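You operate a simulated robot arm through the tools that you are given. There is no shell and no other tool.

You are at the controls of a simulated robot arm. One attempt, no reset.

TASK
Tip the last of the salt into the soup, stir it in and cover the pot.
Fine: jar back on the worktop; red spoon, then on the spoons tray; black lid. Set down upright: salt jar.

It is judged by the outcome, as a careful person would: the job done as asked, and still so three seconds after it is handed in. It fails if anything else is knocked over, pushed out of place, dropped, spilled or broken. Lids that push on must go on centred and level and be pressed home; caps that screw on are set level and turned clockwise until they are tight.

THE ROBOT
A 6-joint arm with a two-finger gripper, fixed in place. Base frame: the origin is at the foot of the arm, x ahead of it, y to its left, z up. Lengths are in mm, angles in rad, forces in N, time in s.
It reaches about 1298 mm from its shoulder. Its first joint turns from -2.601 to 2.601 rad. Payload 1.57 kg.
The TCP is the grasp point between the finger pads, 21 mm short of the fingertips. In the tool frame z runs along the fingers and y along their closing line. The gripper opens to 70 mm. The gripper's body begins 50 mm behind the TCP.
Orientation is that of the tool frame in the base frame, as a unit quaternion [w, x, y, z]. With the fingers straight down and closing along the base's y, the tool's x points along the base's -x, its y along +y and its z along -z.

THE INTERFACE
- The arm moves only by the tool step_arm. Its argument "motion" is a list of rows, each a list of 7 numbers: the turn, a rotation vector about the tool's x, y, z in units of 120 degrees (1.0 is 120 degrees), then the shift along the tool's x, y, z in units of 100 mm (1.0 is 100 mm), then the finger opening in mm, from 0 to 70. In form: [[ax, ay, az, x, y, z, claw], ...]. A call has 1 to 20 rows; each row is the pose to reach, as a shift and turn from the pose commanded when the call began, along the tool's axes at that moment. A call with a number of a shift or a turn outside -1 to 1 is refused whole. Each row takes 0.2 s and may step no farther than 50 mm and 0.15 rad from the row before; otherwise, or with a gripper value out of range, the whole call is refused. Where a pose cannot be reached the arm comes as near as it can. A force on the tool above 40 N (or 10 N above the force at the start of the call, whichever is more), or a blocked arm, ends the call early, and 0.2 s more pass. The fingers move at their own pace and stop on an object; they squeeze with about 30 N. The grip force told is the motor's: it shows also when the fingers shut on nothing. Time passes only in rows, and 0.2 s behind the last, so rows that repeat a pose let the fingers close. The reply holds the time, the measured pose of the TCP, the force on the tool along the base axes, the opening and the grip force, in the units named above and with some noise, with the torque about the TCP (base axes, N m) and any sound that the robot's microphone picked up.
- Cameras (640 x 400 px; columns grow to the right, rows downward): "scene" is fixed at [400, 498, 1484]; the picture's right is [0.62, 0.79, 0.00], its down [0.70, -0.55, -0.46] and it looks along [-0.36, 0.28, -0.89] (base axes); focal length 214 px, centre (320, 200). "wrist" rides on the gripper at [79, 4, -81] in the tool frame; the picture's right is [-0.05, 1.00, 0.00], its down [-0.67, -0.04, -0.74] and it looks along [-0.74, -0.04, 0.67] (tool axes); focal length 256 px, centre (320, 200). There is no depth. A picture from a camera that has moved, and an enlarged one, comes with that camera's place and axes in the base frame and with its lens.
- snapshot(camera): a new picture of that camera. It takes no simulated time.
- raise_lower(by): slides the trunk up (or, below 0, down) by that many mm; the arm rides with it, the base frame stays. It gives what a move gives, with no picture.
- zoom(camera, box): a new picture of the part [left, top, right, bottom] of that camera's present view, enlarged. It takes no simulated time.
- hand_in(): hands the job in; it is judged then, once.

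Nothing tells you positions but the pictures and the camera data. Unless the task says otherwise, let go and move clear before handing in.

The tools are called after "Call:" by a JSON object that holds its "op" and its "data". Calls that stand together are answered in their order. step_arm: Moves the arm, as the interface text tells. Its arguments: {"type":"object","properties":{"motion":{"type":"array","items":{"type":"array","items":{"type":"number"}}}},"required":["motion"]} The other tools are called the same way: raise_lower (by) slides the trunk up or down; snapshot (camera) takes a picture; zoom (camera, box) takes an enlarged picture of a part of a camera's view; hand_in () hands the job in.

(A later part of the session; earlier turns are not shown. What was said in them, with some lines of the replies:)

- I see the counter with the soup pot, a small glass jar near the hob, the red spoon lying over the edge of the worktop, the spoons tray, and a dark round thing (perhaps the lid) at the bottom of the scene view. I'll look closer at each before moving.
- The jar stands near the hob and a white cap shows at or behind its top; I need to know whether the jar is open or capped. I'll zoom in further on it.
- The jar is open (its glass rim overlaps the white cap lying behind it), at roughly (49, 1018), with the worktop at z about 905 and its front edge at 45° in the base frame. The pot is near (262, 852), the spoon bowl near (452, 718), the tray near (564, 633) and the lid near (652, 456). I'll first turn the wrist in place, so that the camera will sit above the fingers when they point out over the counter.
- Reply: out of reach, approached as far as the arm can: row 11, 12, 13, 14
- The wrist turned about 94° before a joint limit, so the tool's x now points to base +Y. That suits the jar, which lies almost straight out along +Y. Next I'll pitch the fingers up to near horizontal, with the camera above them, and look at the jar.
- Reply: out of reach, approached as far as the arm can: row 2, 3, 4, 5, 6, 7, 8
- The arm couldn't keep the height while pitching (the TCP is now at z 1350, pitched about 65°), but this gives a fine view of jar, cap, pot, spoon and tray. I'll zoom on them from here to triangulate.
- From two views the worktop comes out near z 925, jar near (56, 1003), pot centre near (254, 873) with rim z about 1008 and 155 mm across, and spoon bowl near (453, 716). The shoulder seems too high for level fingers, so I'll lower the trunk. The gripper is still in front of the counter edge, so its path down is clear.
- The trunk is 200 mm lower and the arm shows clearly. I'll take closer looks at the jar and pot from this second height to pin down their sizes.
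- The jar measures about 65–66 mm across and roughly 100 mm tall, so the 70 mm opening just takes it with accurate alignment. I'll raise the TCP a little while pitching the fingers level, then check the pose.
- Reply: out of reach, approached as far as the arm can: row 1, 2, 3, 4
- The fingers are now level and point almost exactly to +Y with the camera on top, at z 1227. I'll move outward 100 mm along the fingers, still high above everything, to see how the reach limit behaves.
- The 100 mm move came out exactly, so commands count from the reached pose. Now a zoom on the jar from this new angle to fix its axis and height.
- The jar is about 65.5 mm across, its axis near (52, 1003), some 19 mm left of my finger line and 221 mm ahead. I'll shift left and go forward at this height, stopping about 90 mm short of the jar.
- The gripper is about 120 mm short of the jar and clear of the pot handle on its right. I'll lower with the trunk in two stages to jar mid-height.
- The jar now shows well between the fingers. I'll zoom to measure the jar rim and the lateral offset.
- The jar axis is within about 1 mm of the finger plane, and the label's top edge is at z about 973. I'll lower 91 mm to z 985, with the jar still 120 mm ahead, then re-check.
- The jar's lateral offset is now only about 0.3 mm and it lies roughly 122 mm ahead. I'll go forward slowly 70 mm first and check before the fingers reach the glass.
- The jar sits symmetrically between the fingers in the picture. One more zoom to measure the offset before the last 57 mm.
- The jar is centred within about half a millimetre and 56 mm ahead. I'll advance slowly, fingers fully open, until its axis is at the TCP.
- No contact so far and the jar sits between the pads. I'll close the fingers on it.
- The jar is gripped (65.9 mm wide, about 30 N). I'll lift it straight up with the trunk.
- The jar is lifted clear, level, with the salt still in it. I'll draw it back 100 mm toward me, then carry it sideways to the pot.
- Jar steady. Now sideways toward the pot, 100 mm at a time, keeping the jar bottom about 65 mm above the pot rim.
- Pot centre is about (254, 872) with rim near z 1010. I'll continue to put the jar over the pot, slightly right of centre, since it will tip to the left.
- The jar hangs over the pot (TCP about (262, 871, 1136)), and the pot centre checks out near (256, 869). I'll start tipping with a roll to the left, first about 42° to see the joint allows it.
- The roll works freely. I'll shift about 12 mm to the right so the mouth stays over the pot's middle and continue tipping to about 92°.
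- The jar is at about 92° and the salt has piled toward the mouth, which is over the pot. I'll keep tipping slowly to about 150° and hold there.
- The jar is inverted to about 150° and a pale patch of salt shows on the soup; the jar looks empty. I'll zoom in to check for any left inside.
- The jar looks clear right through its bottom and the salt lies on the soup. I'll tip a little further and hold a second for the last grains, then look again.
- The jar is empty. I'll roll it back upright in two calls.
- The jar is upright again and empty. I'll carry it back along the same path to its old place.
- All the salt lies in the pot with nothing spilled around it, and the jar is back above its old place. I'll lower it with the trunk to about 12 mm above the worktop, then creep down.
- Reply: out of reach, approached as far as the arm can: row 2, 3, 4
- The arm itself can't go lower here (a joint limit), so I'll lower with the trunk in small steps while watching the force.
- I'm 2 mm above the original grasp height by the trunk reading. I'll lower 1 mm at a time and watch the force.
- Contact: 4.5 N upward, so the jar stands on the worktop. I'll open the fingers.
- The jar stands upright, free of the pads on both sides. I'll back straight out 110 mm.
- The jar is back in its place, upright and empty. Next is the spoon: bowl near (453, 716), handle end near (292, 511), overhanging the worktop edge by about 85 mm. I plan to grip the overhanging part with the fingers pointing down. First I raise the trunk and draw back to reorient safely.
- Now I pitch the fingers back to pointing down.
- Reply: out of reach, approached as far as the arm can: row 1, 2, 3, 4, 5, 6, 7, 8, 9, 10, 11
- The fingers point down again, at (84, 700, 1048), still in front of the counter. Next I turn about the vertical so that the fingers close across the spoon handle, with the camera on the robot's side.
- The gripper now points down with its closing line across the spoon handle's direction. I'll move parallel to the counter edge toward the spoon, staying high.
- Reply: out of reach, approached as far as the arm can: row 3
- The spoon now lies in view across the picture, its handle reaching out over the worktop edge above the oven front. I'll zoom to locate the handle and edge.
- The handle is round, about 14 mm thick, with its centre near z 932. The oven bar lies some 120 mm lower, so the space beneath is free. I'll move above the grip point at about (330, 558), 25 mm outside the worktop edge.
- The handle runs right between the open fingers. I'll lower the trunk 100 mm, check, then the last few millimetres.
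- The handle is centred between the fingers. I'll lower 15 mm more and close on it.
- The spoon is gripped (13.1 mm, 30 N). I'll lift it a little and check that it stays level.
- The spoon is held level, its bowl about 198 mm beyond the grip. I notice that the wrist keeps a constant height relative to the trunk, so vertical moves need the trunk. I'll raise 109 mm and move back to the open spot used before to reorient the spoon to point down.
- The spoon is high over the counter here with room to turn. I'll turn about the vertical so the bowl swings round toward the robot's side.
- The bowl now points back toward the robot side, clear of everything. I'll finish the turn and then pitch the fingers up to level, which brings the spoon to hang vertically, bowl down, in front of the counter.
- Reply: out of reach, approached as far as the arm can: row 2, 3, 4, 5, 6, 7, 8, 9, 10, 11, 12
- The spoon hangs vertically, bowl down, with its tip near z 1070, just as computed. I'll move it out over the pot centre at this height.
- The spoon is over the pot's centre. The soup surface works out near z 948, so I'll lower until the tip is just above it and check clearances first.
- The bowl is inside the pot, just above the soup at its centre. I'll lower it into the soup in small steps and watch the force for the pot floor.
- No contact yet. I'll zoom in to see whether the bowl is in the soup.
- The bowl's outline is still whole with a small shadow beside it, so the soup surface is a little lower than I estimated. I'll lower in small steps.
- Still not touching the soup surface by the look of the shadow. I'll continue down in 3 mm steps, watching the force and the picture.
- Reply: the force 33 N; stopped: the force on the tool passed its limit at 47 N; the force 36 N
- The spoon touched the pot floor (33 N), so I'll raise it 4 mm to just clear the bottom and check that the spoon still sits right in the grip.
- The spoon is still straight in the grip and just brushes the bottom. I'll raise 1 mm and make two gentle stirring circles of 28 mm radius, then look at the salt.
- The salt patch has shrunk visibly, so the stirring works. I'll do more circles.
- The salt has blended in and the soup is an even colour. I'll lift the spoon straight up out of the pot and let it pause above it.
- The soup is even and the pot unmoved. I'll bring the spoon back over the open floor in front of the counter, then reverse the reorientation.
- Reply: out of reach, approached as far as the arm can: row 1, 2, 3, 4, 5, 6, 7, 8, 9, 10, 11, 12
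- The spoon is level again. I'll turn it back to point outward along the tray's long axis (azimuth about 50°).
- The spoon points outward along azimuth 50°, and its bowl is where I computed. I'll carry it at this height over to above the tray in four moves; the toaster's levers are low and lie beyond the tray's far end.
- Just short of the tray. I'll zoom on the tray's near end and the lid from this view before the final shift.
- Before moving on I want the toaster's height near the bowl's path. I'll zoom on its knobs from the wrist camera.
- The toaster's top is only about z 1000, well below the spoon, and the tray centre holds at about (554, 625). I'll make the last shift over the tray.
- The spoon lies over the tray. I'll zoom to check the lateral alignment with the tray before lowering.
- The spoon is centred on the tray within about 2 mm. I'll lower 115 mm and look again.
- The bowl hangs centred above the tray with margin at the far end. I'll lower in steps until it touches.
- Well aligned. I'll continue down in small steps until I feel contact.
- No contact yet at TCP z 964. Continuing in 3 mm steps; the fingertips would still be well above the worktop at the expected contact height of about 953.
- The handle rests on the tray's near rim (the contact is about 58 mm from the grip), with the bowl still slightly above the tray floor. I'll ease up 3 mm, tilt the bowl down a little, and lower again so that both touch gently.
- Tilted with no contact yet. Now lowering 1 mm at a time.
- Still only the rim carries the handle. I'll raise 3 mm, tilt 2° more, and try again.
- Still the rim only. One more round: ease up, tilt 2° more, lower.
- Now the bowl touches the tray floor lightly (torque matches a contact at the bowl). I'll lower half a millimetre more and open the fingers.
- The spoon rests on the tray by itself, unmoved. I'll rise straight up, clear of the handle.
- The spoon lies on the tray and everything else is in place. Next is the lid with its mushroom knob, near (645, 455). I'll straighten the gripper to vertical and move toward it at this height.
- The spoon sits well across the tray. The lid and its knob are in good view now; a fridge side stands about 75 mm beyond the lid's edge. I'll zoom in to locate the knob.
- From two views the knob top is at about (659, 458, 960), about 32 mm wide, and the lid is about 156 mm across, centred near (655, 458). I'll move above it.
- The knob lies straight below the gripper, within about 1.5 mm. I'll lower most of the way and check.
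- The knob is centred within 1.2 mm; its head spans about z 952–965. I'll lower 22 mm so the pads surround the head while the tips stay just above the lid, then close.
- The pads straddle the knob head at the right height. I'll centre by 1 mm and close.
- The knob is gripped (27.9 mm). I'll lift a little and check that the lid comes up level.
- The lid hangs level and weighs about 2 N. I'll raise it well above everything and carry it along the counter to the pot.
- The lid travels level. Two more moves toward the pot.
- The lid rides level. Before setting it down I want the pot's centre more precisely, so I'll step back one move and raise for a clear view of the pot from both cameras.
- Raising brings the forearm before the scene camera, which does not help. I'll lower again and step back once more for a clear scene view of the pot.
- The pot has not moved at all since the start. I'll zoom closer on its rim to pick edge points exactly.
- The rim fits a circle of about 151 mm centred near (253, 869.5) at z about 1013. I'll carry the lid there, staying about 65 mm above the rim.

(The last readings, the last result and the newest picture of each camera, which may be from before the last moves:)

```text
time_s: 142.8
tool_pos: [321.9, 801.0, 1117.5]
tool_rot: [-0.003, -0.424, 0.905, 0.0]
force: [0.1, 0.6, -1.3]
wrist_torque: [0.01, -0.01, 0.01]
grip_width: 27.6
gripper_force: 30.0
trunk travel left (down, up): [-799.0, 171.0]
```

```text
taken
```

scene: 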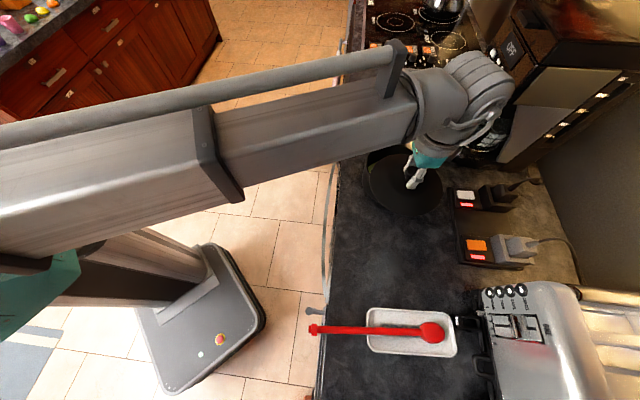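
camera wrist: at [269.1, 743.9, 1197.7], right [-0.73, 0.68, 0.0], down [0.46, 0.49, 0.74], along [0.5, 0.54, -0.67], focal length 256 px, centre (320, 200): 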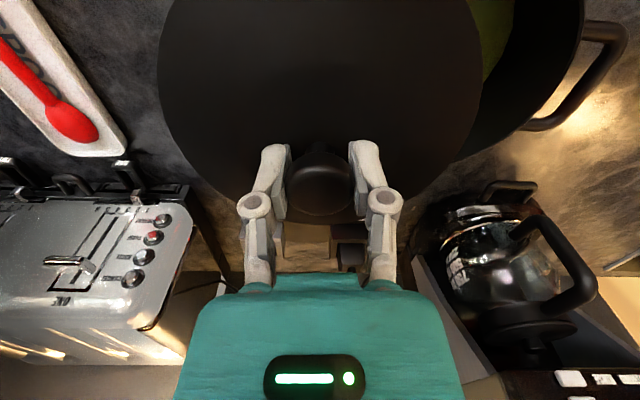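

The lid is about to come over the pot; the coffee machine stays more than 100 mm beyond the wrist. I'll make the last horizontal shift.

Call:
{"op": "step_arm", "data": {"motion": [[0, 0, 0, -0.02, 0.2, 0, 15], [0, 0, 0, -0.04, 0.45, 0, 15], [0, 0, 0, -0.06, 0.7, 0, 15], [0, 0, 0, -0.08, 0.88, 0, 15], [0, 0, 0, -0.087, 0.968, 0, 15]]}}

Call:
{"op": "snapshot", "data": {"camera": "wrist"}}

Call:
{"op": "snapshot", "data": {"camera": "scene"}}

Call:
{"op": "zoom", "data": {"camera": "scene", "box": [360, 125, 450, 215]}}

```text
time_s: 144.1
tool_pos: [252.8, 869.5, 1117.7]
tool_rot: [-0.003, -0.424, 0.906, 0.0]
force: [0.0, -0.6, -1.7]
wrist_torque: [0.03, 0.01, -0.01]
grip_width: 27.4
gripper_force: 29.9
trunk travel left (down, up): [-799.0, 171.0]
```

```text
taken
camera wrist: at [200.7, 812.3, 1197.7], right [-0.73, 0.68, 0.0], down [0.46, 0.49, 0.74], along [0.5, 0.54, -0.67], focal length 256 px, centre (320, 200)
```

wrist: 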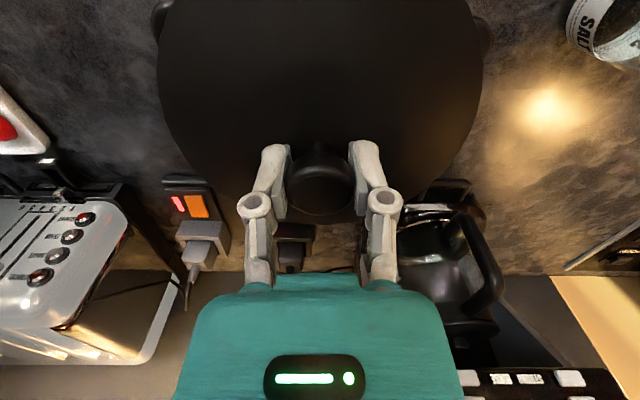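

```text
taken
```

scene: 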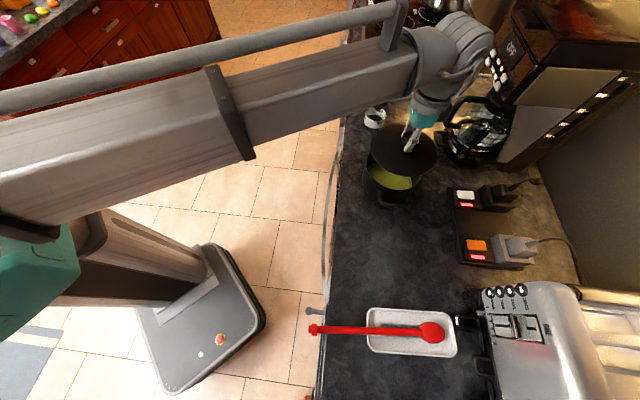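

```text
4.44 times, centred on (405, 170) of scene
camera zoom: at [400.0, 498.0, 1484.0], right [0.62, 0.79, 0.0], down [0.7, -0.55, -0.46], along [-0.36, 0.28, -0.89], focal length 953 px, centre (-58, 333)
```

zoom: 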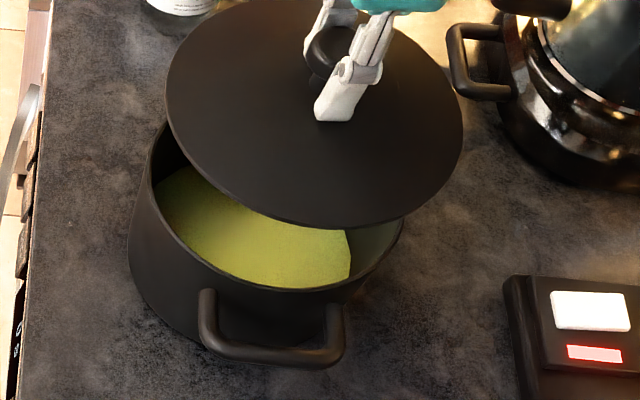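

The scene camera now shows lid and pot together, and the lid's outline matches the TCP position within a millimetre. I'll lower to a few millimetres above the rim and compare the two outlines.

Call:
{"op": "raise_lower", "data": {"by": -50}}

Call:
{"op": "zoom", "data": {"camera": "scene", "box": [360, 135, 432, 195]}}

Call:
{"op": "snapshot", "data": {"camera": "wrist"}}

```text
time_s: 145.0
tool_pos: [253.8, 869.5, 1067.1]
tool_rot: [-0.003, -0.424, 0.905, 0.0]
force: [-0.1, 0.3, -2.1]
wrist_torque: [0.02, 0.03, 0.04]
grip_width: 27.6
gripper_force: 29.7
trunk travel left (down, up): [-749.0, 221.0]
```

```text
6.67 times, centred on (396, 165) of scene
camera zoom: at [400.0, 498.0, 1484.0], right [0.62, 0.79, 0.0], down [0.7, -0.55, -0.46], along [-0.36, 0.28, -0.89], focal length 1430 px, centre (-187, 433)
```

zoom: 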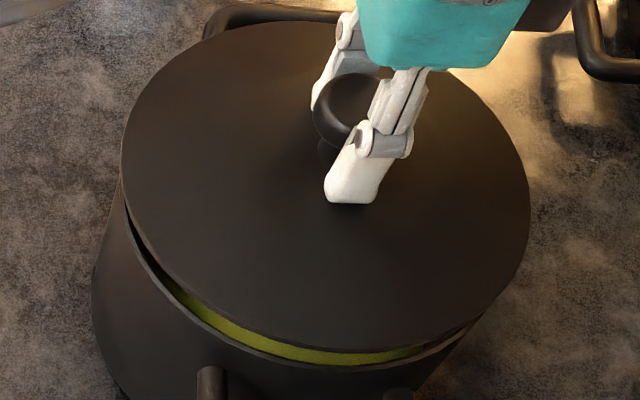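

```text
taken
camera wrist: at [200.7, 812.0, 1147.8], right [-0.73, 0.68, 0.0], down [0.46, 0.49, 0.74], along [0.5, 0.54, -0.67], focal length 256 px, centre (320, 200)
```

wrist: 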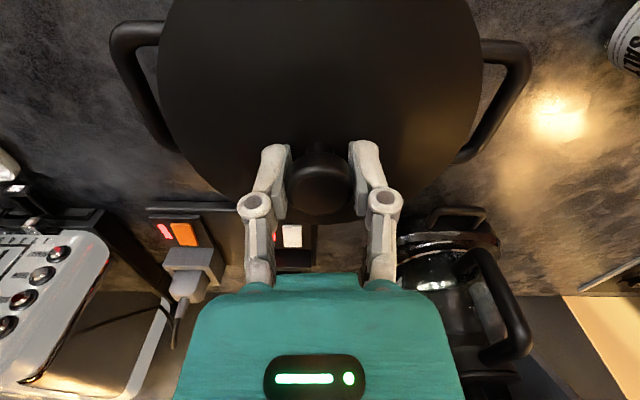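

The outlines nearly coincide: predicted at rim height, the lid is off by only about 1 mm. I'll correct that and lower gently toward contact.

Call:
{"op": "step_arm", "data": {"motion": [[0, 0, 0, -0.01, -0.009, 0, 15], [0, 0, 0, -0.01, -0.009, 0, 15]]}}

Call:
{"op": "raise_lower", "data": {"by": -10}}

Call:
{"op": "zoom", "data": {"camera": "scene", "box": [360, 135, 432, 195]}}

```text
time_s: 145.6
tool_pos: [255.6, 869.2, 1067.0]
tool_rot: [-0.003, -0.424, 0.906, 0.001]
force: [-0.3, -1.1, -1.5]
wrist_torque: [-0.01, 0.02, -0.02]
grip_width: 27.7
gripper_force: 30.0
trunk travel left (down, up): [-749.0, 221.0]
```

```text
time_s: 146.2
tool_pos: [254.5, 869.9, 1056.9]
tool_rot: [-0.003, -0.424, 0.906, 0.0]
force: [0.2, -0.1, -1.6]
wrist_torque: [0.03, 0.01, 0.01]
grip_width: 27.9
gripper_force: 29.6
trunk travel left (down, up): [-739.0, 231.0]
```

```text
6.67 times, centred on (396, 165) of scene
camera zoom: at [400.0, 498.0, 1484.0], right [0.62, 0.79, 0.0], down [0.7, -0.55, -0.46], along [-0.36, 0.28, -0.89], focal length 1430 px, centre (-187, 433)
```

zoom: 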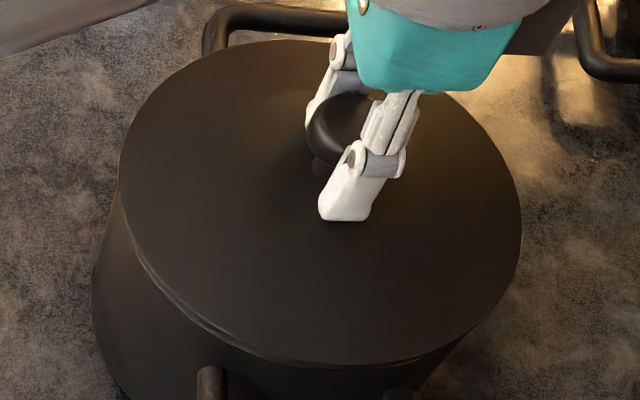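

Very well aligned now. Lowering in 2 mm steps and watching the force.

Call:
{"op": "raise_lower", "data": {"by": -2}}

Call:
{"op": "raise_lower", "data": {"by": -2}}

Call:
{"op": "raise_lower", "data": {"by": -1}}

```text
time_s: 146.7
tool_pos: [255.0, 870.0, 1055.0]
tool_rot: [-0.003, -0.424, 0.906, -0.001]
force: [-1.1, -0.8, -1.4]
wrist_torque: [-0.04, -0.02, 0.01]
grip_width: 27.6
gripper_force: 30.3
trunk travel left (down, up): [-737.0, 233.0]
```

```text
time_s: 147.2
tool_pos: [255.0, 868.6, 1053.2]
tool_rot: [-0.004, -0.424, 0.906, 0.0]
force: [0.4, 0.3, -1.1]
wrist_torque: [0.02, 0.0, 0.04]
grip_width: 27.7
gripper_force: 29.5
trunk travel left (down, up): [-735.0, 235.0]
```

```text
time_s: 147.7
tool_pos: [254.6, 868.6, 1051.5]
tool_rot: [-0.003, -0.424, 0.906, 0.0]
force: [0.9, 0.7, -1.6]
wrist_torque: [-0.01, 0.0, -0.02]
grip_width: 27.7
gripper_force: 29.4
trunk travel left (down, up): [-734.0, 236.0]
```

Call:
{"op": "raise_lower", "data": {"by": -1}}

Call:
{"op": "raise_lower", "data": {"by": -1}}

Call:
{"op": "zoom", "data": {"camera": "scene", "box": [360, 135, 432, 195]}}

```text
time_s: 148.2
tool_pos: [253.7, 868.1, 1051.7]
tool_rot: [-0.003, -0.424, 0.906, 0.001]
force: [0.0, -1.0, -1.9]
wrist_torque: [-0.02, -0.01, 0.0]
grip_width: 27.5
gripper_force: 29.7
trunk travel left (down, up): [-733.0, 237.0]
```

```text
time_s: 148.7
tool_pos: [254.5, 869.2, 1049.9]
tool_rot: [-0.003, -0.424, 0.905, 0.001]
force: [0.3, -0.5, -2.2]
wrist_torque: [-0.01, 0.01, -0.01]
grip_width: 27.6
gripper_force: 30.2
trunk travel left (down, up): [-732.0, 238.0]
```

```text
6.67 times, centred on (396, 165) of scene
camera zoom: at [400.0, 498.0, 1484.0], right [0.62, 0.79, 0.0], down [0.7, -0.55, -0.46], along [-0.36, 0.28, -0.89], focal length 1430 px, centre (-187, 433)
```

zoom: 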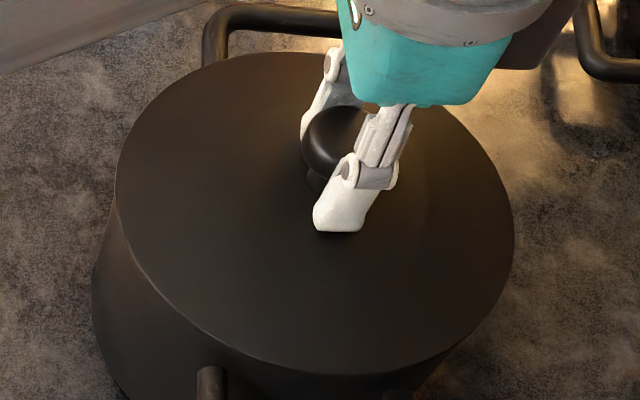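

The lid's outline is now centred on the rim within half a millimetre, with no contact yet. A few more 1 mm steps.

Call:
{"op": "raise_lower", "data": {"by": -1}}

Call:
{"op": "raise_lower", "data": {"by": -1}}

Call:
{"op": "raise_lower", "data": {"by": -1}}

```text
time_s: 149.2
tool_pos: [253.1, 870.4, 1048.8]
tool_rot: [-0.003, -0.425, 0.905, 0.0]
force: [1.0, 0.1, -1.0]
wrist_torque: [0.03, -0.01, 0.0]
grip_width: 27.6
gripper_force: 30.0
trunk travel left (down, up): [-731.0, 239.0]
```

```text
time_s: 149.7
tool_pos: [253.2, 868.7, 1049.8]
tool_rot: [-0.003, -0.425, 0.905, 0.0]
force: [1.3, 0.2, -2.0]
wrist_torque: [-0.04, -0.02, 0.0]
grip_width: 27.4
gripper_force: 29.9
trunk travel left (down, up): [-730.0, 240.0]
```

```text
time_s: 150.2
tool_pos: [254.4, 869.3, 1048.9]
tool_rot: [-0.002, -0.425, 0.905, 0.001]
force: [1.3, 3.4, 8.6]
wrist_torque: [-0.19, 0.09, 0.08]
grip_width: 27.5
gripper_force: 30.2
trunk travel left (down, up): [-729.0, 241.0]
```

Contact at 8.6 N with little torque, so the lid sits evenly on the rim. A look before pressing it lightly and letting go.

Call:
{"op": "zoom", "data": {"camera": "scene", "box": [360, 135, 432, 195]}}

Call:
{"op": "snapshot", "data": {"camera": "wrist"}}

Call:
{"op": "raise_lower", "data": {"by": -1}}

```text
6.67 times, centred on (396, 165) of scene
camera zoom: at [400.0, 498.0, 1484.0], right [0.62, 0.79, 0.0], down [0.7, -0.55, -0.46], along [-0.36, 0.28, -0.89], focal length 1430 px, centre (-187, 433)
```

zoom: 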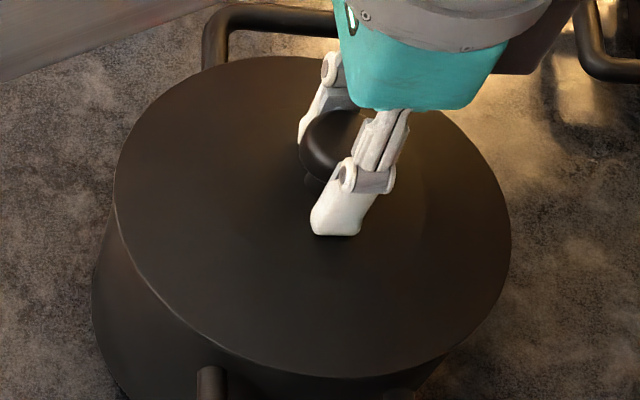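

```text
taken
camera wrist: at [201.8, 811.9, 1128.3], right [-0.73, 0.68, 0.0], down [0.46, 0.49, 0.74], along [0.5, 0.55, -0.67], focal length 256 px, centre (320, 200)
```

wrist: 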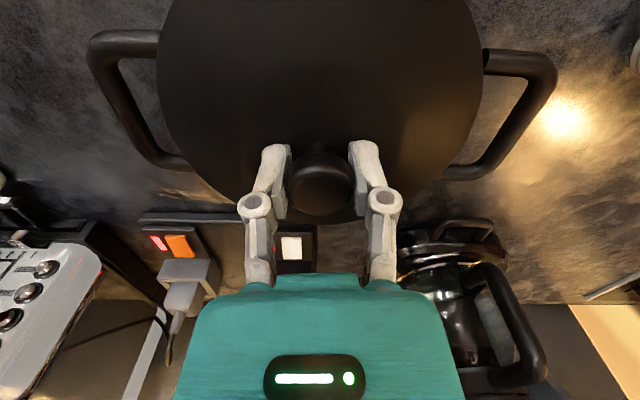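

```text
time_s: 150.8
tool_pos: [254.1, 869.5, 1047.8]
tool_rot: [-0.002, -0.424, 0.906, 0.001]
force: [3.3, 9.2, 23.4]
wrist_torque: [-0.04, -0.02, 0.12]
grip_width: 27.5
gripper_force: 30.0
trunk travel left (down, up): [-728.0, 242.0]
```

The lid is pressed on with 23 N and no tilting torque. I'll relieve the pressure 1.5 mm, then open the fingers.

Call:
{"op": "raise_lower", "data": {"by": 1.5}}

Call:
{"op": "step_arm", "data": {"motion": [[0, 0, 0, 0, 0, 0, 32], [0, 0, 0, 0, 0, 0, 40], [0, 0, 0, 0, 0, 0, 50], [0, 0, 0, 0, 0, 0, 60], [0, 0, 0, 0, 0, 0, 60]]}}

Call:
{"op": "zoom", "data": {"camera": "scene", "box": [360, 135, 432, 195]}}

Call:
{"op": "snapshot", "data": {"camera": "wrist"}}

```text
time_s: 151.3
tool_pos: [254.0, 866.6, 1049.2]
tool_rot: [-0.003, -0.423, 0.906, 0.0]
force: [0.3, 0.2, 2.7]
wrist_torque: [0.31, -0.26, 0.04]
grip_width: 27.7
gripper_force: 30.4
trunk travel left (down, up): [-730.0, 240.0]
```

```text
time_s: 152.5
tool_pos: [254.2, 869.1, 1048.4]
tool_rot: [-0.003, -0.424, 0.906, 0.001]
force: [-0.1, 0.1, -0.2]
wrist_torque: [0.0, -0.02, -0.01]
grip_width: 59.9
gripper_force: 0.0
trunk travel left (down, up): [-730.0, 240.0]
```

```text
6.67 times, centred on (396, 165) of scene
camera zoom: at [400.0, 498.0, 1484.0], right [0.62, 0.79, 0.0], down [0.7, -0.55, -0.46], along [-0.36, 0.28, -0.89], focal length 1430 px, centre (-187, 433)
```

zoom: 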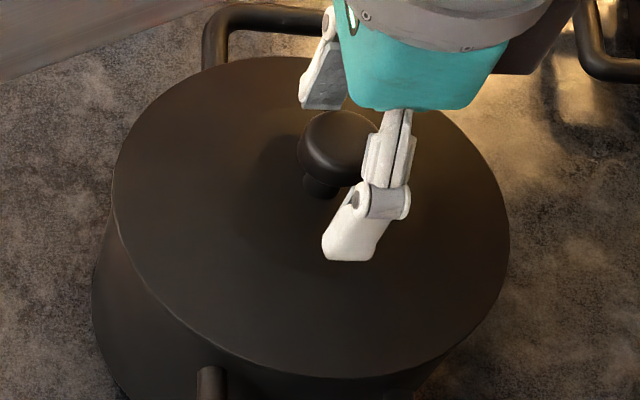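

```text
taken
camera wrist: at [201.9, 812.1, 1128.4], right [-0.73, 0.68, 0.0], down [0.46, 0.49, 0.74], along [0.5, 0.54, -0.67], focal length 256 px, centre (320, 200)
```

wrist: 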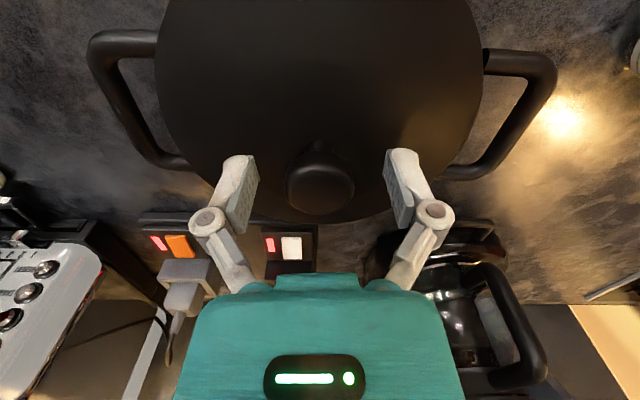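

The lid stays in place after release. I'll rise straight up, move away and inspect it from both cameras.

Call:
{"op": "raise_lower", "data": {"by": 80}}

Call:
{"op": "step_arm", "data": {"motion": [[0, 0, 0, 0.25, 0, 0, 70], [0, 0, 0, 0.5, 0, 0, 70], [0, 0, 0, 0.75, 0, 0, 70], [0, 0, 0, 1.0, 0, 0, 70]]}}

Call:
{"op": "snapshot", "data": {"camera": "wrist"}}

Call:
{"op": "snapshot", "data": {"camera": "scene"}}

Call:
{"op": "zoom", "data": {"camera": "scene", "box": [360, 135, 432, 195]}}

```text
time_s: 153.6
tool_pos: [253.4, 870.1, 1128.0]
tool_rot: [-0.003, -0.424, 0.906, 0.0]
force: [-0.3, 0.0, 0.1]
wrist_torque: [0.02, 0.0, -0.03]
grip_width: 59.8
gripper_force: 0.1
trunk travel left (down, up): [-810.0, 160.0]
```

```text
time_s: 154.6
tool_pos: [189.9, 792.3, 1129.1]
tool_rot: [-0.003, -0.424, 0.906, 0.001]
force: [0.2, -0.3, 1.0]
wrist_torque: [0.04, 0.02, -0.01]
grip_width: 70.1
gripper_force: 0.1
trunk travel left (down, up): [-810.0, 160.0]
```

```text
taken
camera wrist: at [137.1, 734.5, 1208.6], right [-0.73, 0.68, 0.0], down [0.46, 0.49, 0.74], along [0.5, 0.55, -0.67], focal length 256 px, centre (320, 200)
```

wrist: 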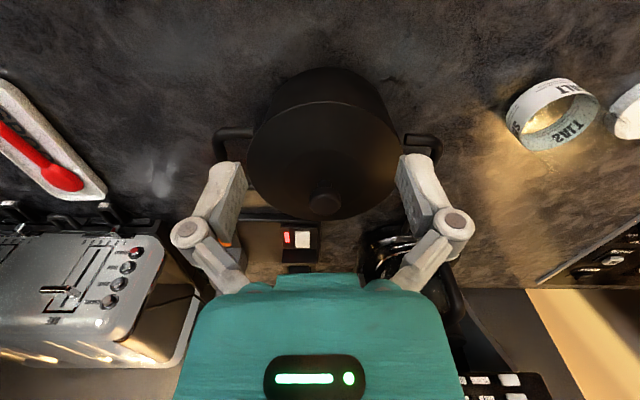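

```text
taken
```

scene: 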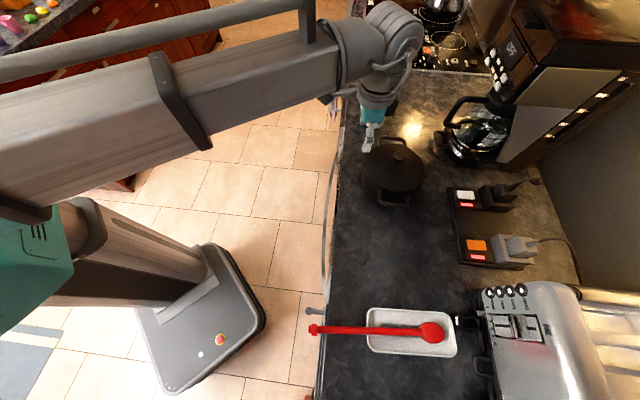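

```text
6.67 times, centred on (396, 165) of scene
camera zoom: at [400.0, 498.0, 1484.0], right [0.62, 0.79, 0.0], down [0.7, -0.55, -0.46], along [-0.36, 0.28, -0.89], focal length 1430 px, centre (-187, 433)
```

zoom: 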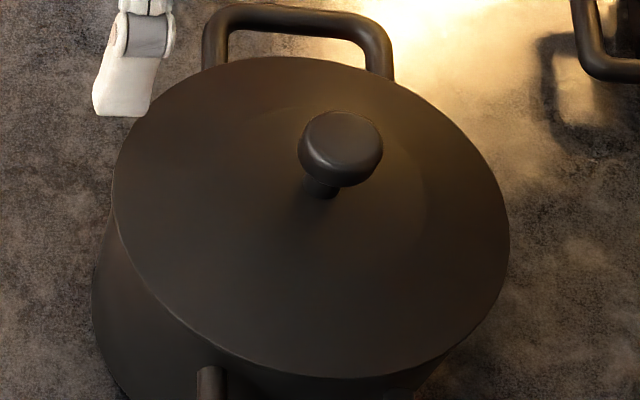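

The lid's outline is an ellipse of the same shape as the rim's, so it is level. I'll check from the wrist view and look over everything else.

Call:
{"op": "zoom", "data": {"camera": "wrist", "box": [200, 50, 460, 230]}}

Call:
{"op": "zoom", "data": {"camera": "scene", "box": [340, 80, 460, 220]}}

Call:
{"op": "zoom", "data": {"camera": "scene", "box": [300, 280, 480, 380]}}

```text
2.22 times, centred on (330, 140) of wrist
camera zoom: at [137.1, 734.5, 1208.6], right [-0.73, 0.68, 0.0], down [0.46, 0.49, 0.74], along [0.5, 0.55, -0.67], focal length 569 px, centre (298, 333)
```

zoom: 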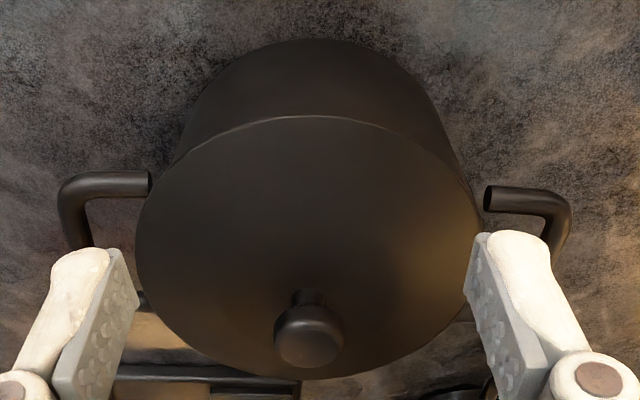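

```text
2.86 times, centred on (400, 150) of scene
camera zoom: at [400.0, 498.0, 1484.0], right [0.62, 0.79, 0.0], down [0.7, -0.55, -0.46], along [-0.36, 0.28, -0.89], focal length 613 px, centre (91, 343)
```

zoom: 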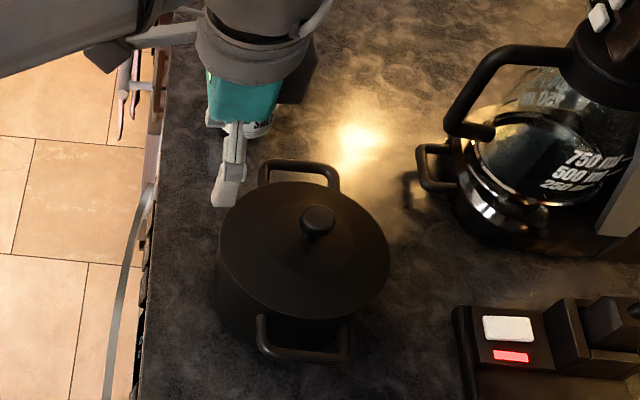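

```text
3.56 times, centred on (390, 330) of scene
camera zoom: at [400.0, 498.0, 1484.0], right [0.62, 0.79, 0.0], down [0.7, -0.55, -0.46], along [-0.36, 0.28, -0.89], focal length 763 px, centre (71, -262)
```

zoom: 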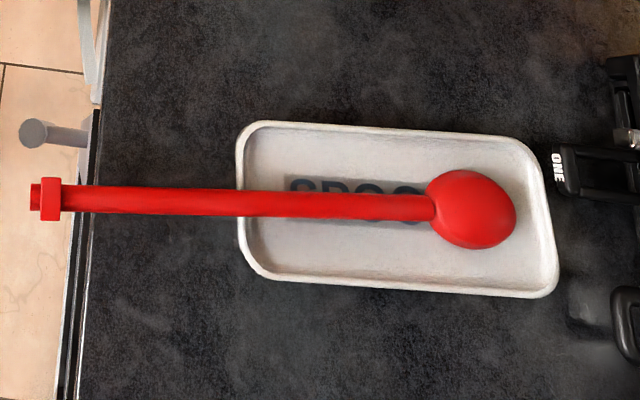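

From the two views the lid may sit about 2–3 mm off centre toward the robot. I'll zoom in on its edges to measure that better.

Call:
{"op": "zoom", "data": {"camera": "wrist", "box": [240, 60, 340, 160]}}

Call:
{"op": "zoom", "data": {"camera": "wrist", "box": [330, 60, 430, 160]}}

Call:
{"op": "zoom", "data": {"camera": "scene", "box": [360, 155, 400, 195]}}

Call:
{"op": "zoom", "data": {"camera": "scene", "box": [395, 155, 435, 195]}}

```text
4.00 times, centred on (290, 110) of wrist
camera zoom: at [137.1, 734.5, 1208.6], right [-0.73, 0.68, 0.0], down [0.46, 0.49, 0.74], along [0.5, 0.55, -0.67], focal length 1024 px, centre (440, 560)
```

zoom: 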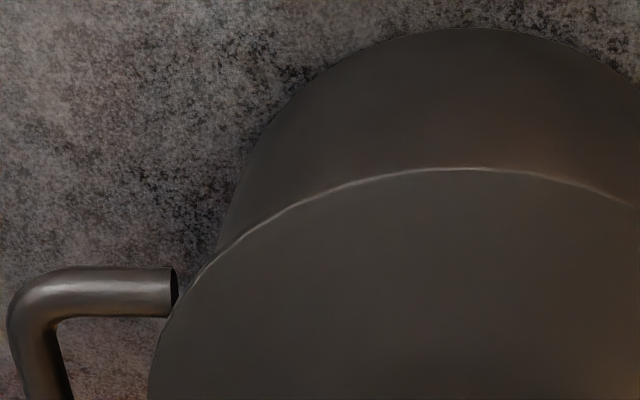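

```text
4.00 times, centred on (380, 110) of wrist
camera zoom: at [137.1, 734.5, 1208.6], right [-0.73, 0.68, 0.0], down [0.46, 0.49, 0.74], along [0.5, 0.55, -0.67], focal length 1024 px, centre (80, 560)
```

zoom: 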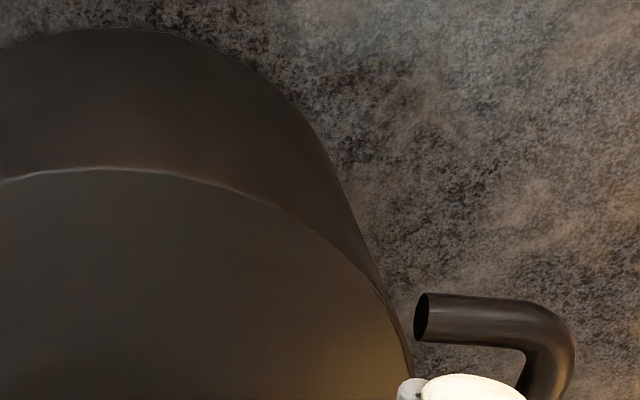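

```text
10.00 times, centred on (380, 175) of scene
camera zoom: at [400.0, 498.0, 1484.0], right [0.62, 0.79, 0.0], down [0.7, -0.55, -0.46], along [-0.36, 0.28, -0.89], focal length 2145 px, centre (-280, 450)
```

zoom: 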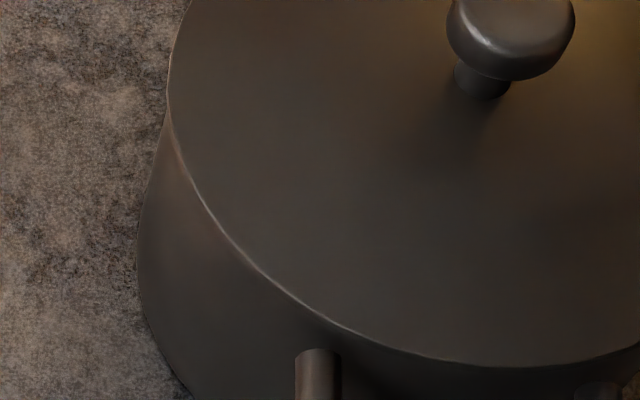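

```text
10.00 times, centred on (415, 175) of scene
camera zoom: at [400.0, 498.0, 1484.0], right [0.62, 0.79, 0.0], down [0.7, -0.55, -0.46], along [-0.36, 0.28, -0.89], focal length 2145 px, centre (-630, 450)
```

zoom: 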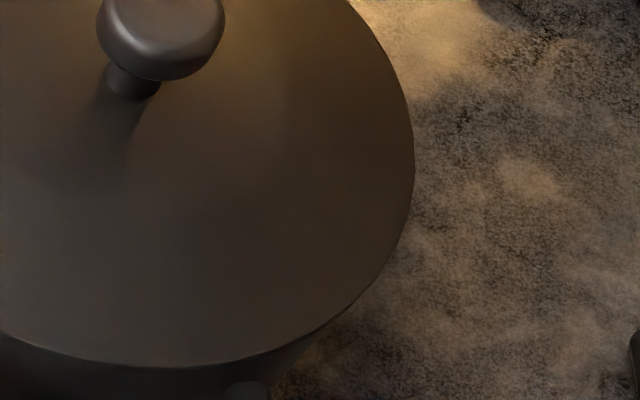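

The lid seems to sit about 3 mm toward the robot side of the pot's centre, and the sideways force when pressing hinted the same. I'll take it by the knob again, lift it slightly and re-centre it.

Call:
{"op": "step_arm", "data": {"motion": [[0, 0, 0, -0.25, 0, 0, 70], [0, 0, 0, -0.5, 0, 0, 70], [0, 0, 0, -0.75, 0, 0, 70], [0, 0, 0, -1.0, 0, 0, 70]]}}

Call:
{"op": "raise_lower", "data": {"by": -60}}

Call:
{"op": "zoom", "data": {"camera": "wrist", "box": [230, 100, 410, 220]}}

```text
time_s: 155.6
tool_pos: [254.3, 870.6, 1127.9]
tool_rot: [-0.003, -0.424, 0.906, 0.001]
force: [-0.2, 1.0, 0.5]
wrist_torque: [-0.03, -0.02, 0.0]
grip_width: 69.8
gripper_force: 0.0
trunk travel left (down, up): [-810.0, 160.0]
```

```text
time_s: 156.6
tool_pos: [253.5, 869.3, 1068.2]
tool_rot: [-0.004, -0.424, 0.906, 0.001]
force: [-0.3, 0.9, 1.0]
wrist_torque: [-0.01, -0.02, -0.02]
grip_width: 69.9
gripper_force: 0.1
trunk travel left (down, up): [-750.0, 220.0]
```

```text
3.33 times, centred on (320, 160) of wrist
camera zoom: at [201.3, 812.1, 1148.4], right [-0.73, 0.68, 0.0], down [0.46, 0.49, 0.74], along [0.5, 0.54, -0.67], focal length 853 px, centre (320, 333)
```

zoom: 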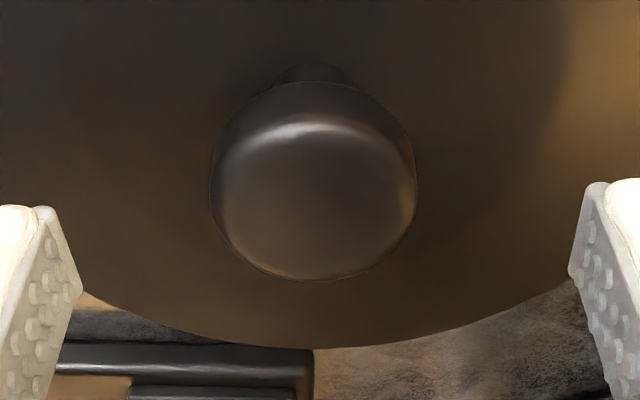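

The knob is nearly centred between the fingers. Measurements of the pot's base, handles and rim agree that the lid should move about 3.4 mm to the tool's +y side (away from the robot, toward the hob). I'll grip the knob again.

Call:
{"op": "raise_lower", "data": {"by": -20}}

Call:
{"op": "step_arm", "data": {"motion": [[0, 0, 0, 0, -0.009, 0, 60], [0, 0, 0, 0, -0.009, 0, 45], [0, 0, 0, 0, -0.009, 0, 30], [0, 0, 0, 0, -0.009, 0, 15], [0, 0, 0, 0, -0.009, 0, 15], [0, 0, 0, 0, -0.009, 0, 15]]}}

Call:
{"op": "raise_lower", "data": {"by": 6}}

Call:
{"op": "zoom", "data": {"camera": "scene", "box": [360, 135, 432, 195]}}

Call:
{"op": "snapshot", "data": {"camera": "wrist"}}

```text
time_s: 157.3
tool_pos: [253.5, 868.3, 1048.3]
tool_rot: [-0.003, -0.424, 0.906, 0.001]
force: [0.3, -1.0, 0.0]
wrist_torque: [0.03, -0.03, 0.04]
grip_width: 70.2
gripper_force: 0.1
trunk travel left (down, up): [-730.0, 240.0]
```

```text
time_s: 158.7
tool_pos: [255.2, 867.5, 1049.5]
tool_rot: [-0.004, -0.424, 0.906, 0.0]
force: [-0.3, -0.6, 1.9]
wrist_torque: [0.03, -0.02, 0.09]
grip_width: 27.3
gripper_force: 30.2
trunk travel left (down, up): [-730.0, 240.0]
```

```text
time_s: 159.3
tool_pos: [255.5, 869.2, 1054.1]
tool_rot: [-0.004, -0.424, 0.906, 0.0]
force: [-0.4, 0.5, -2.5]
wrist_torque: [-0.03, 0.0, 0.0]
grip_width: 27.4
gripper_force: 30.2
trunk travel left (down, up): [-736.0, 234.0]
```

```text
6.67 times, centred on (396, 165) of scene
camera zoom: at [400.0, 498.0, 1484.0], right [0.62, 0.79, 0.0], down [0.7, -0.55, -0.46], along [-0.36, 0.28, -0.89], focal length 1430 px, centre (-187, 433)
```

zoom: 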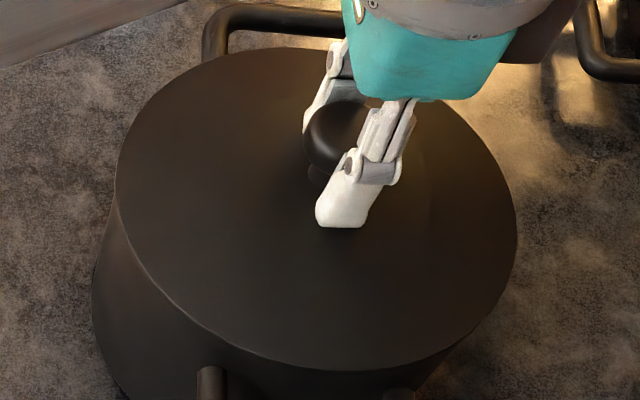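

```text
taken
camera wrist: at [202.2, 811.8, 1134.1], right [-0.73, 0.68, 0.0], down [0.46, 0.49, 0.74], along [0.5, 0.54, -0.67], focal length 256 px, centre (320, 200)
```

wrist: 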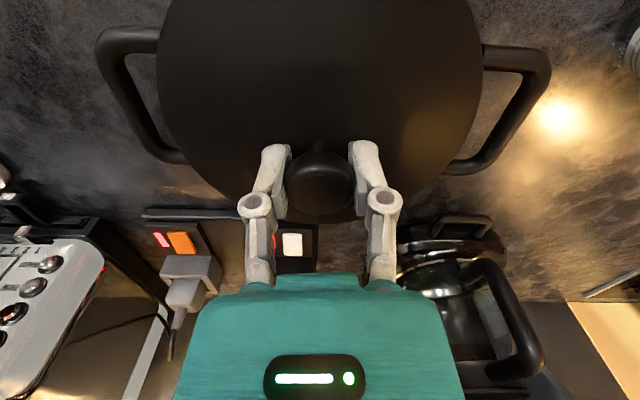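

Now, with the handles in view on both sides, I'll zoom on them; their symmetry gives the pot's axis directly.

Call:
{"op": "zoom", "data": {"camera": "wrist", "box": [80, 10, 220, 180]}}

Call:
{"op": "zoom", "data": {"camera": "wrist", "box": [430, 20, 570, 190]}}

```text
2.35 times, centred on (150, 95) of wrist
camera zoom: at [202.2, 811.8, 1134.1], right [-0.73, 0.68, 0.0], down [0.46, 0.49, 0.74], along [0.5, 0.54, -0.67], focal length 602 px, centre (720, 447)
```

zoom: 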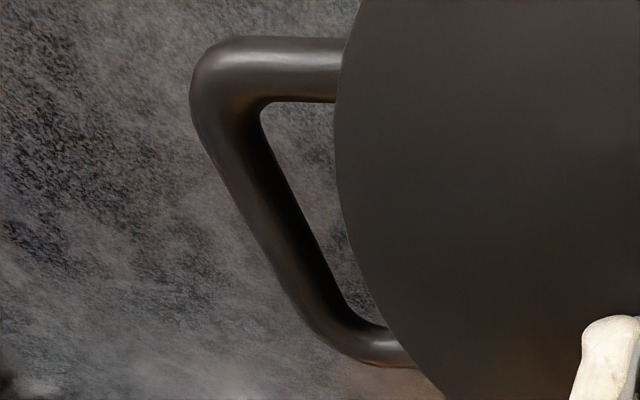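

```text
2.35 times, centred on (500, 105) of wrist
camera zoom: at [202.2, 811.8, 1134.1], right [-0.73, 0.68, 0.0], down [0.46, 0.49, 0.74], along [0.5, 0.54, -0.67], focal length 602 px, centre (-104, 424)
```

zoom: 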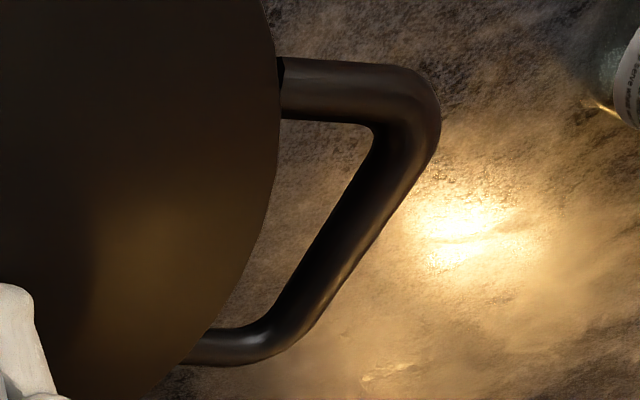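

The handles and the pot base agree: the pot's axis lies about 4 mm to the tool's +y side of the lid and about 1 mm further out. I'll shift by that amount while lifted and set the lid down again.

Call:
{"op": "step_arm", "data": {"motion": [[0, 0, 0, -0.006, 0.02, 0, 15], [0, 0, 0, -0.012, 0.04, 0, 15], [0, 0, 0, -0.012, 0.04, 0, 15]]}}

Call:
{"op": "raise_lower", "data": {"by": -5}}

Call:
{"op": "raise_lower", "data": {"by": -1}}

Call:
{"op": "raise_lower", "data": {"by": -1}}

```text
time_s: 160.1
tool_pos: [252.7, 872.3, 1054.0]
tool_rot: [-0.004, -0.423, 0.906, 0.001]
force: [0.2, 1.3, -2.1]
wrist_torque: [-0.03, 0.04, -0.01]
grip_width: 27.1
gripper_force: 30.3
trunk travel left (down, up): [-736.0, 234.0]
```

```text
time_s: 160.6
tool_pos: [251.8, 872.2, 1049.0]
tool_rot: [-0.003, -0.423, 0.906, 0.0]
force: [0.0, -0.3, -1.2]
wrist_torque: [-0.01, 0.03, 0.02]
grip_width: 27.4
gripper_force: 30.1
trunk travel left (down, up): [-731.0, 239.0]
```

```text
time_s: 161.1
tool_pos: [250.8, 872.4, 1049.1]
tool_rot: [-0.003, -0.425, 0.905, 0.001]
force: [0.4, 0.5, 2.0]
wrist_torque: [-0.04, -0.02, 0.09]
grip_width: 27.3
gripper_force: 30.0
trunk travel left (down, up): [-730.0, 240.0]
```

```text
time_s: 161.6
tool_pos: [251.3, 872.3, 1048.9]
tool_rot: [-0.002, -0.424, 0.905, 0.002]
force: [1.7, 6.1, 18.2]
wrist_torque: [-0.3, 0.21, 0.12]
grip_width: 27.4
gripper_force: 30.2
trunk travel left (down, up): [-729.0, 241.0]
```

Contact comes at the same height, so the lid simply rests flat on the rim. I'll ease the pressure, open, and inspect again.

Call:
{"op": "raise_lower", "data": {"by": 1}}

Call:
{"op": "step_arm", "data": {"motion": [[0, 0, 0, 0, 0, 0, 32], [0, 0, 0, 0, 0, 0, 40], [0, 0, 0, 0, 0, 0, 52], [0, 0, 0, 0, 0, 0, 70], [0, 0, 0, 0, 0, 0, 70]]}}

Call:
{"op": "raise_lower", "data": {"by": 80}}

Call:
{"op": "step_arm", "data": {"motion": [[0, 0, 0, 0.25, 0, 0, 70], [0, 0, 0, 0.5, 0, 0, 70], [0, 0, 0, 0.75, 0, 0, 70], [0, 0, 0, 1.0, 0, 0, 70]]}}

Call:
{"op": "zoom", "data": {"camera": "wrist", "box": [200, 50, 460, 230]}}

Call:
{"op": "zoom", "data": {"camera": "scene", "box": [360, 135, 432, 195]}}

```text
time_s: 162.1
tool_pos: [252.0, 872.6, 1048.3]
tool_rot: [-0.003, -0.424, 0.906, 0.002]
force: [0.0, 1.3, 5.1]
wrist_torque: [0.38, -0.27, 0.07]
grip_width: 27.1
gripper_force: 30.0
trunk travel left (down, up): [-730.0, 240.0]
```

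```text
time_s: 163.3
tool_pos: [252.1, 871.5, 1049.0]
tool_rot: [-0.003, -0.424, 0.906, 0.001]
force: [0.4, -0.3, -0.1]
wrist_torque: [-0.01, -0.02, 0.02]
grip_width: 69.9
gripper_force: 0.0
trunk travel left (down, up): [-730.0, 240.0]
```

```text
time_s: 164.5
tool_pos: [252.9, 871.8, 1127.9]
tool_rot: [-0.004, -0.424, 0.906, 0.001]
force: [1.0, 1.0, 0.5]
wrist_torque: [0.01, 0.01, -0.02]
grip_width: 69.9
gripper_force: 0.1
trunk travel left (down, up): [-810.0, 160.0]
```

```text
time_s: 165.5
tool_pos: [188.9, 794.0, 1128.3]
tool_rot: [-0.002, -0.424, 0.906, 0.001]
force: [0.5, 0.0, 0.5]
wrist_torque: [0.0, -0.02, 0.0]
grip_width: 70.2
gripper_force: 0.2
trunk travel left (down, up): [-810.0, 160.0]
```

```text
2.22 times, centred on (330, 140) of wrist
camera zoom: at [136.3, 737.3, 1208.6], right [-0.73, 0.68, 0.0], down [0.46, 0.49, 0.74], along [0.5, 0.55, -0.67], focal length 569 px, centre (298, 333)
```

zoom: 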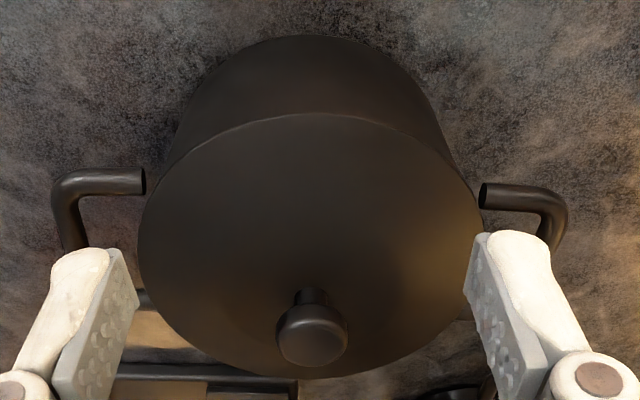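

```text
6.67 times, centred on (396, 165) of scene
camera zoom: at [400.0, 498.0, 1484.0], right [0.62, 0.79, 0.0], down [0.7, -0.55, -0.46], along [-0.36, 0.28, -0.89], focal length 1430 px, centre (-187, 433)
```

zoom: 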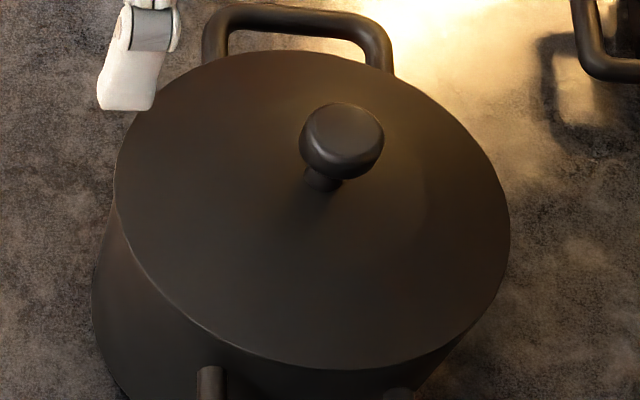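

The lid now sits level and centred within about 1–1.5 mm, with even overhang all round. I'll draw the gripper well clear of the counter and take a last look at everything.

Call:
{"op": "step_arm", "data": {"motion": [[0, 0, 0, 0.25, 0, 0, 70], [0, 0, 0, 0.5, 0, 0, 70], [0, 0, 0, 0.75, 0, 0, 70], [0, 0, 0, 1.0, 0, 0, 70]]}}

Call:
{"op": "snapshot", "data": {"camera": "wrist"}}

Call:
{"op": "snapshot", "data": {"camera": "scene"}}

Call:
{"op": "zoom", "data": {"camera": "wrist", "box": [440, 40, 640, 200]}}

Call:
{"op": "zoom", "data": {"camera": "scene", "box": [300, 280, 480, 380]}}

```text
time_s: 166.5
tool_pos: [124.6, 717.6, 1128.8]
tool_rot: [-0.002, -0.424, 0.905, 0.0]
force: [-0.2, -0.4, 0.1]
wrist_torque: [-0.01, 0.01, -0.01]
grip_width: 70.0
gripper_force: 0.0
trunk travel left (down, up): [-810.0, 160.0]
```

```text
taken
camera wrist: at [71.8, 661.0, 1208.6], right [-0.73, 0.68, 0.0], down [0.46, 0.49, 0.74], along [0.5, 0.54, -0.67], focal length 256 px, centre (320, 200)
```

wrist: 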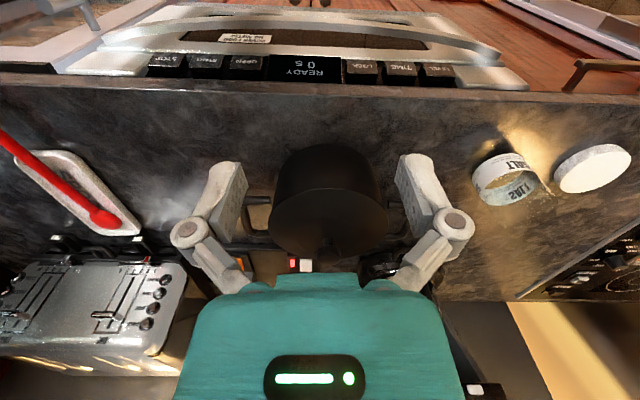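

```text
taken
```

scene: 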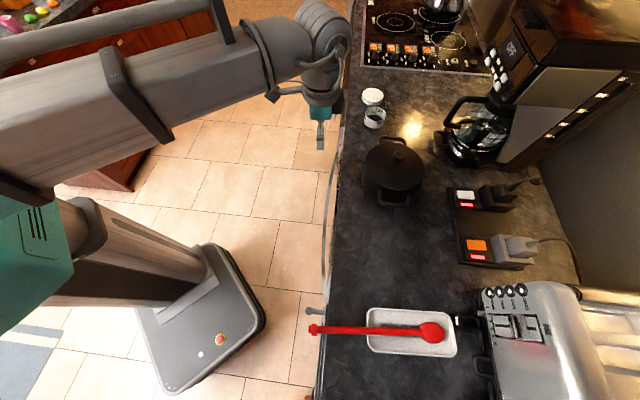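

```text
2.50 times, centred on (540, 120) of wrist
camera zoom: at [71.8, 661.0, 1208.6], right [-0.73, 0.68, 0.0], down [0.46, 0.49, 0.74], along [0.5, 0.54, -0.67], focal length 640 px, centre (-230, 400)
```

zoom: 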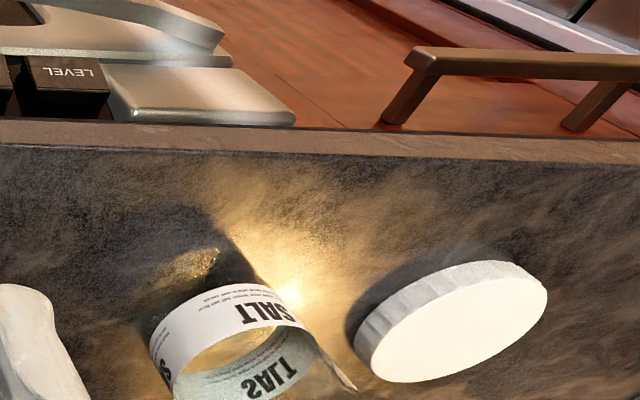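

```text
3.56 times, centred on (390, 330) of scene
camera zoom: at [400.0, 498.0, 1484.0], right [0.62, 0.79, 0.0], down [0.7, -0.55, -0.46], along [-0.36, 0.28, -0.89], focal length 763 px, centre (71, -262)
```

zoom: 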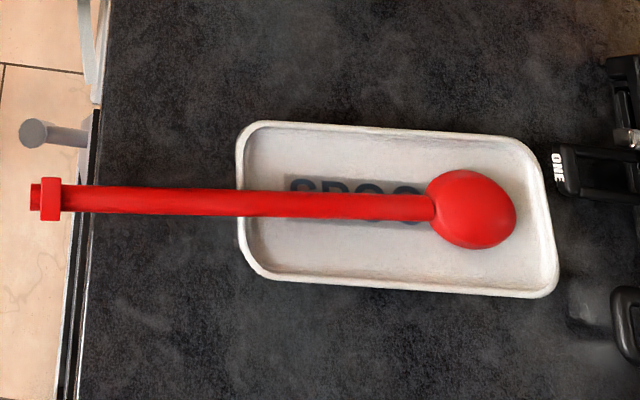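

The salt is in and stirred, and the pot is covered with its lid level. The empty jar stands upright in its old place, the spoon rests on the spoons tray, and nothing else has moved. The gripper is empty and clear, so I'm handing the job in.

Call:
{"op": "hand_in", "data": {}}

```text
The job is handed in.
```

The salt is in the soup and stirred in, and the pot is covered with the black lid. I've handed the job in; no verdict came back.

- **Salt:** I tipped the jar to about 160° over the pot until it was empty. All of it landed in the soup, with nothing spilled around the pot.
- **Jar:** It stands upright on the worktop where it was. Its white cap is still beside it, as I found it.
- **Stirring:** I made five circles with the red spoon, until the white patch was gone and the soup was an even colour. While lowering the spoon I pressed it onto the pot floor at about 47 N. The pot did not move.
- **Spoon:** It rests on the spoons tray, bowl inside. The handle hangs out over the near rim because the spoon is longer than the tray.
- **Lid:** It lies level on the rim. My first placement was about 3–4 mm off, so I lifted it and set it down again. It is now within about 1–2 mm of centre by my measurements. It simply rests on the rim rather than clicking on.

Nothing else was knocked or moved, and the gripper is empty and clear of the counter.
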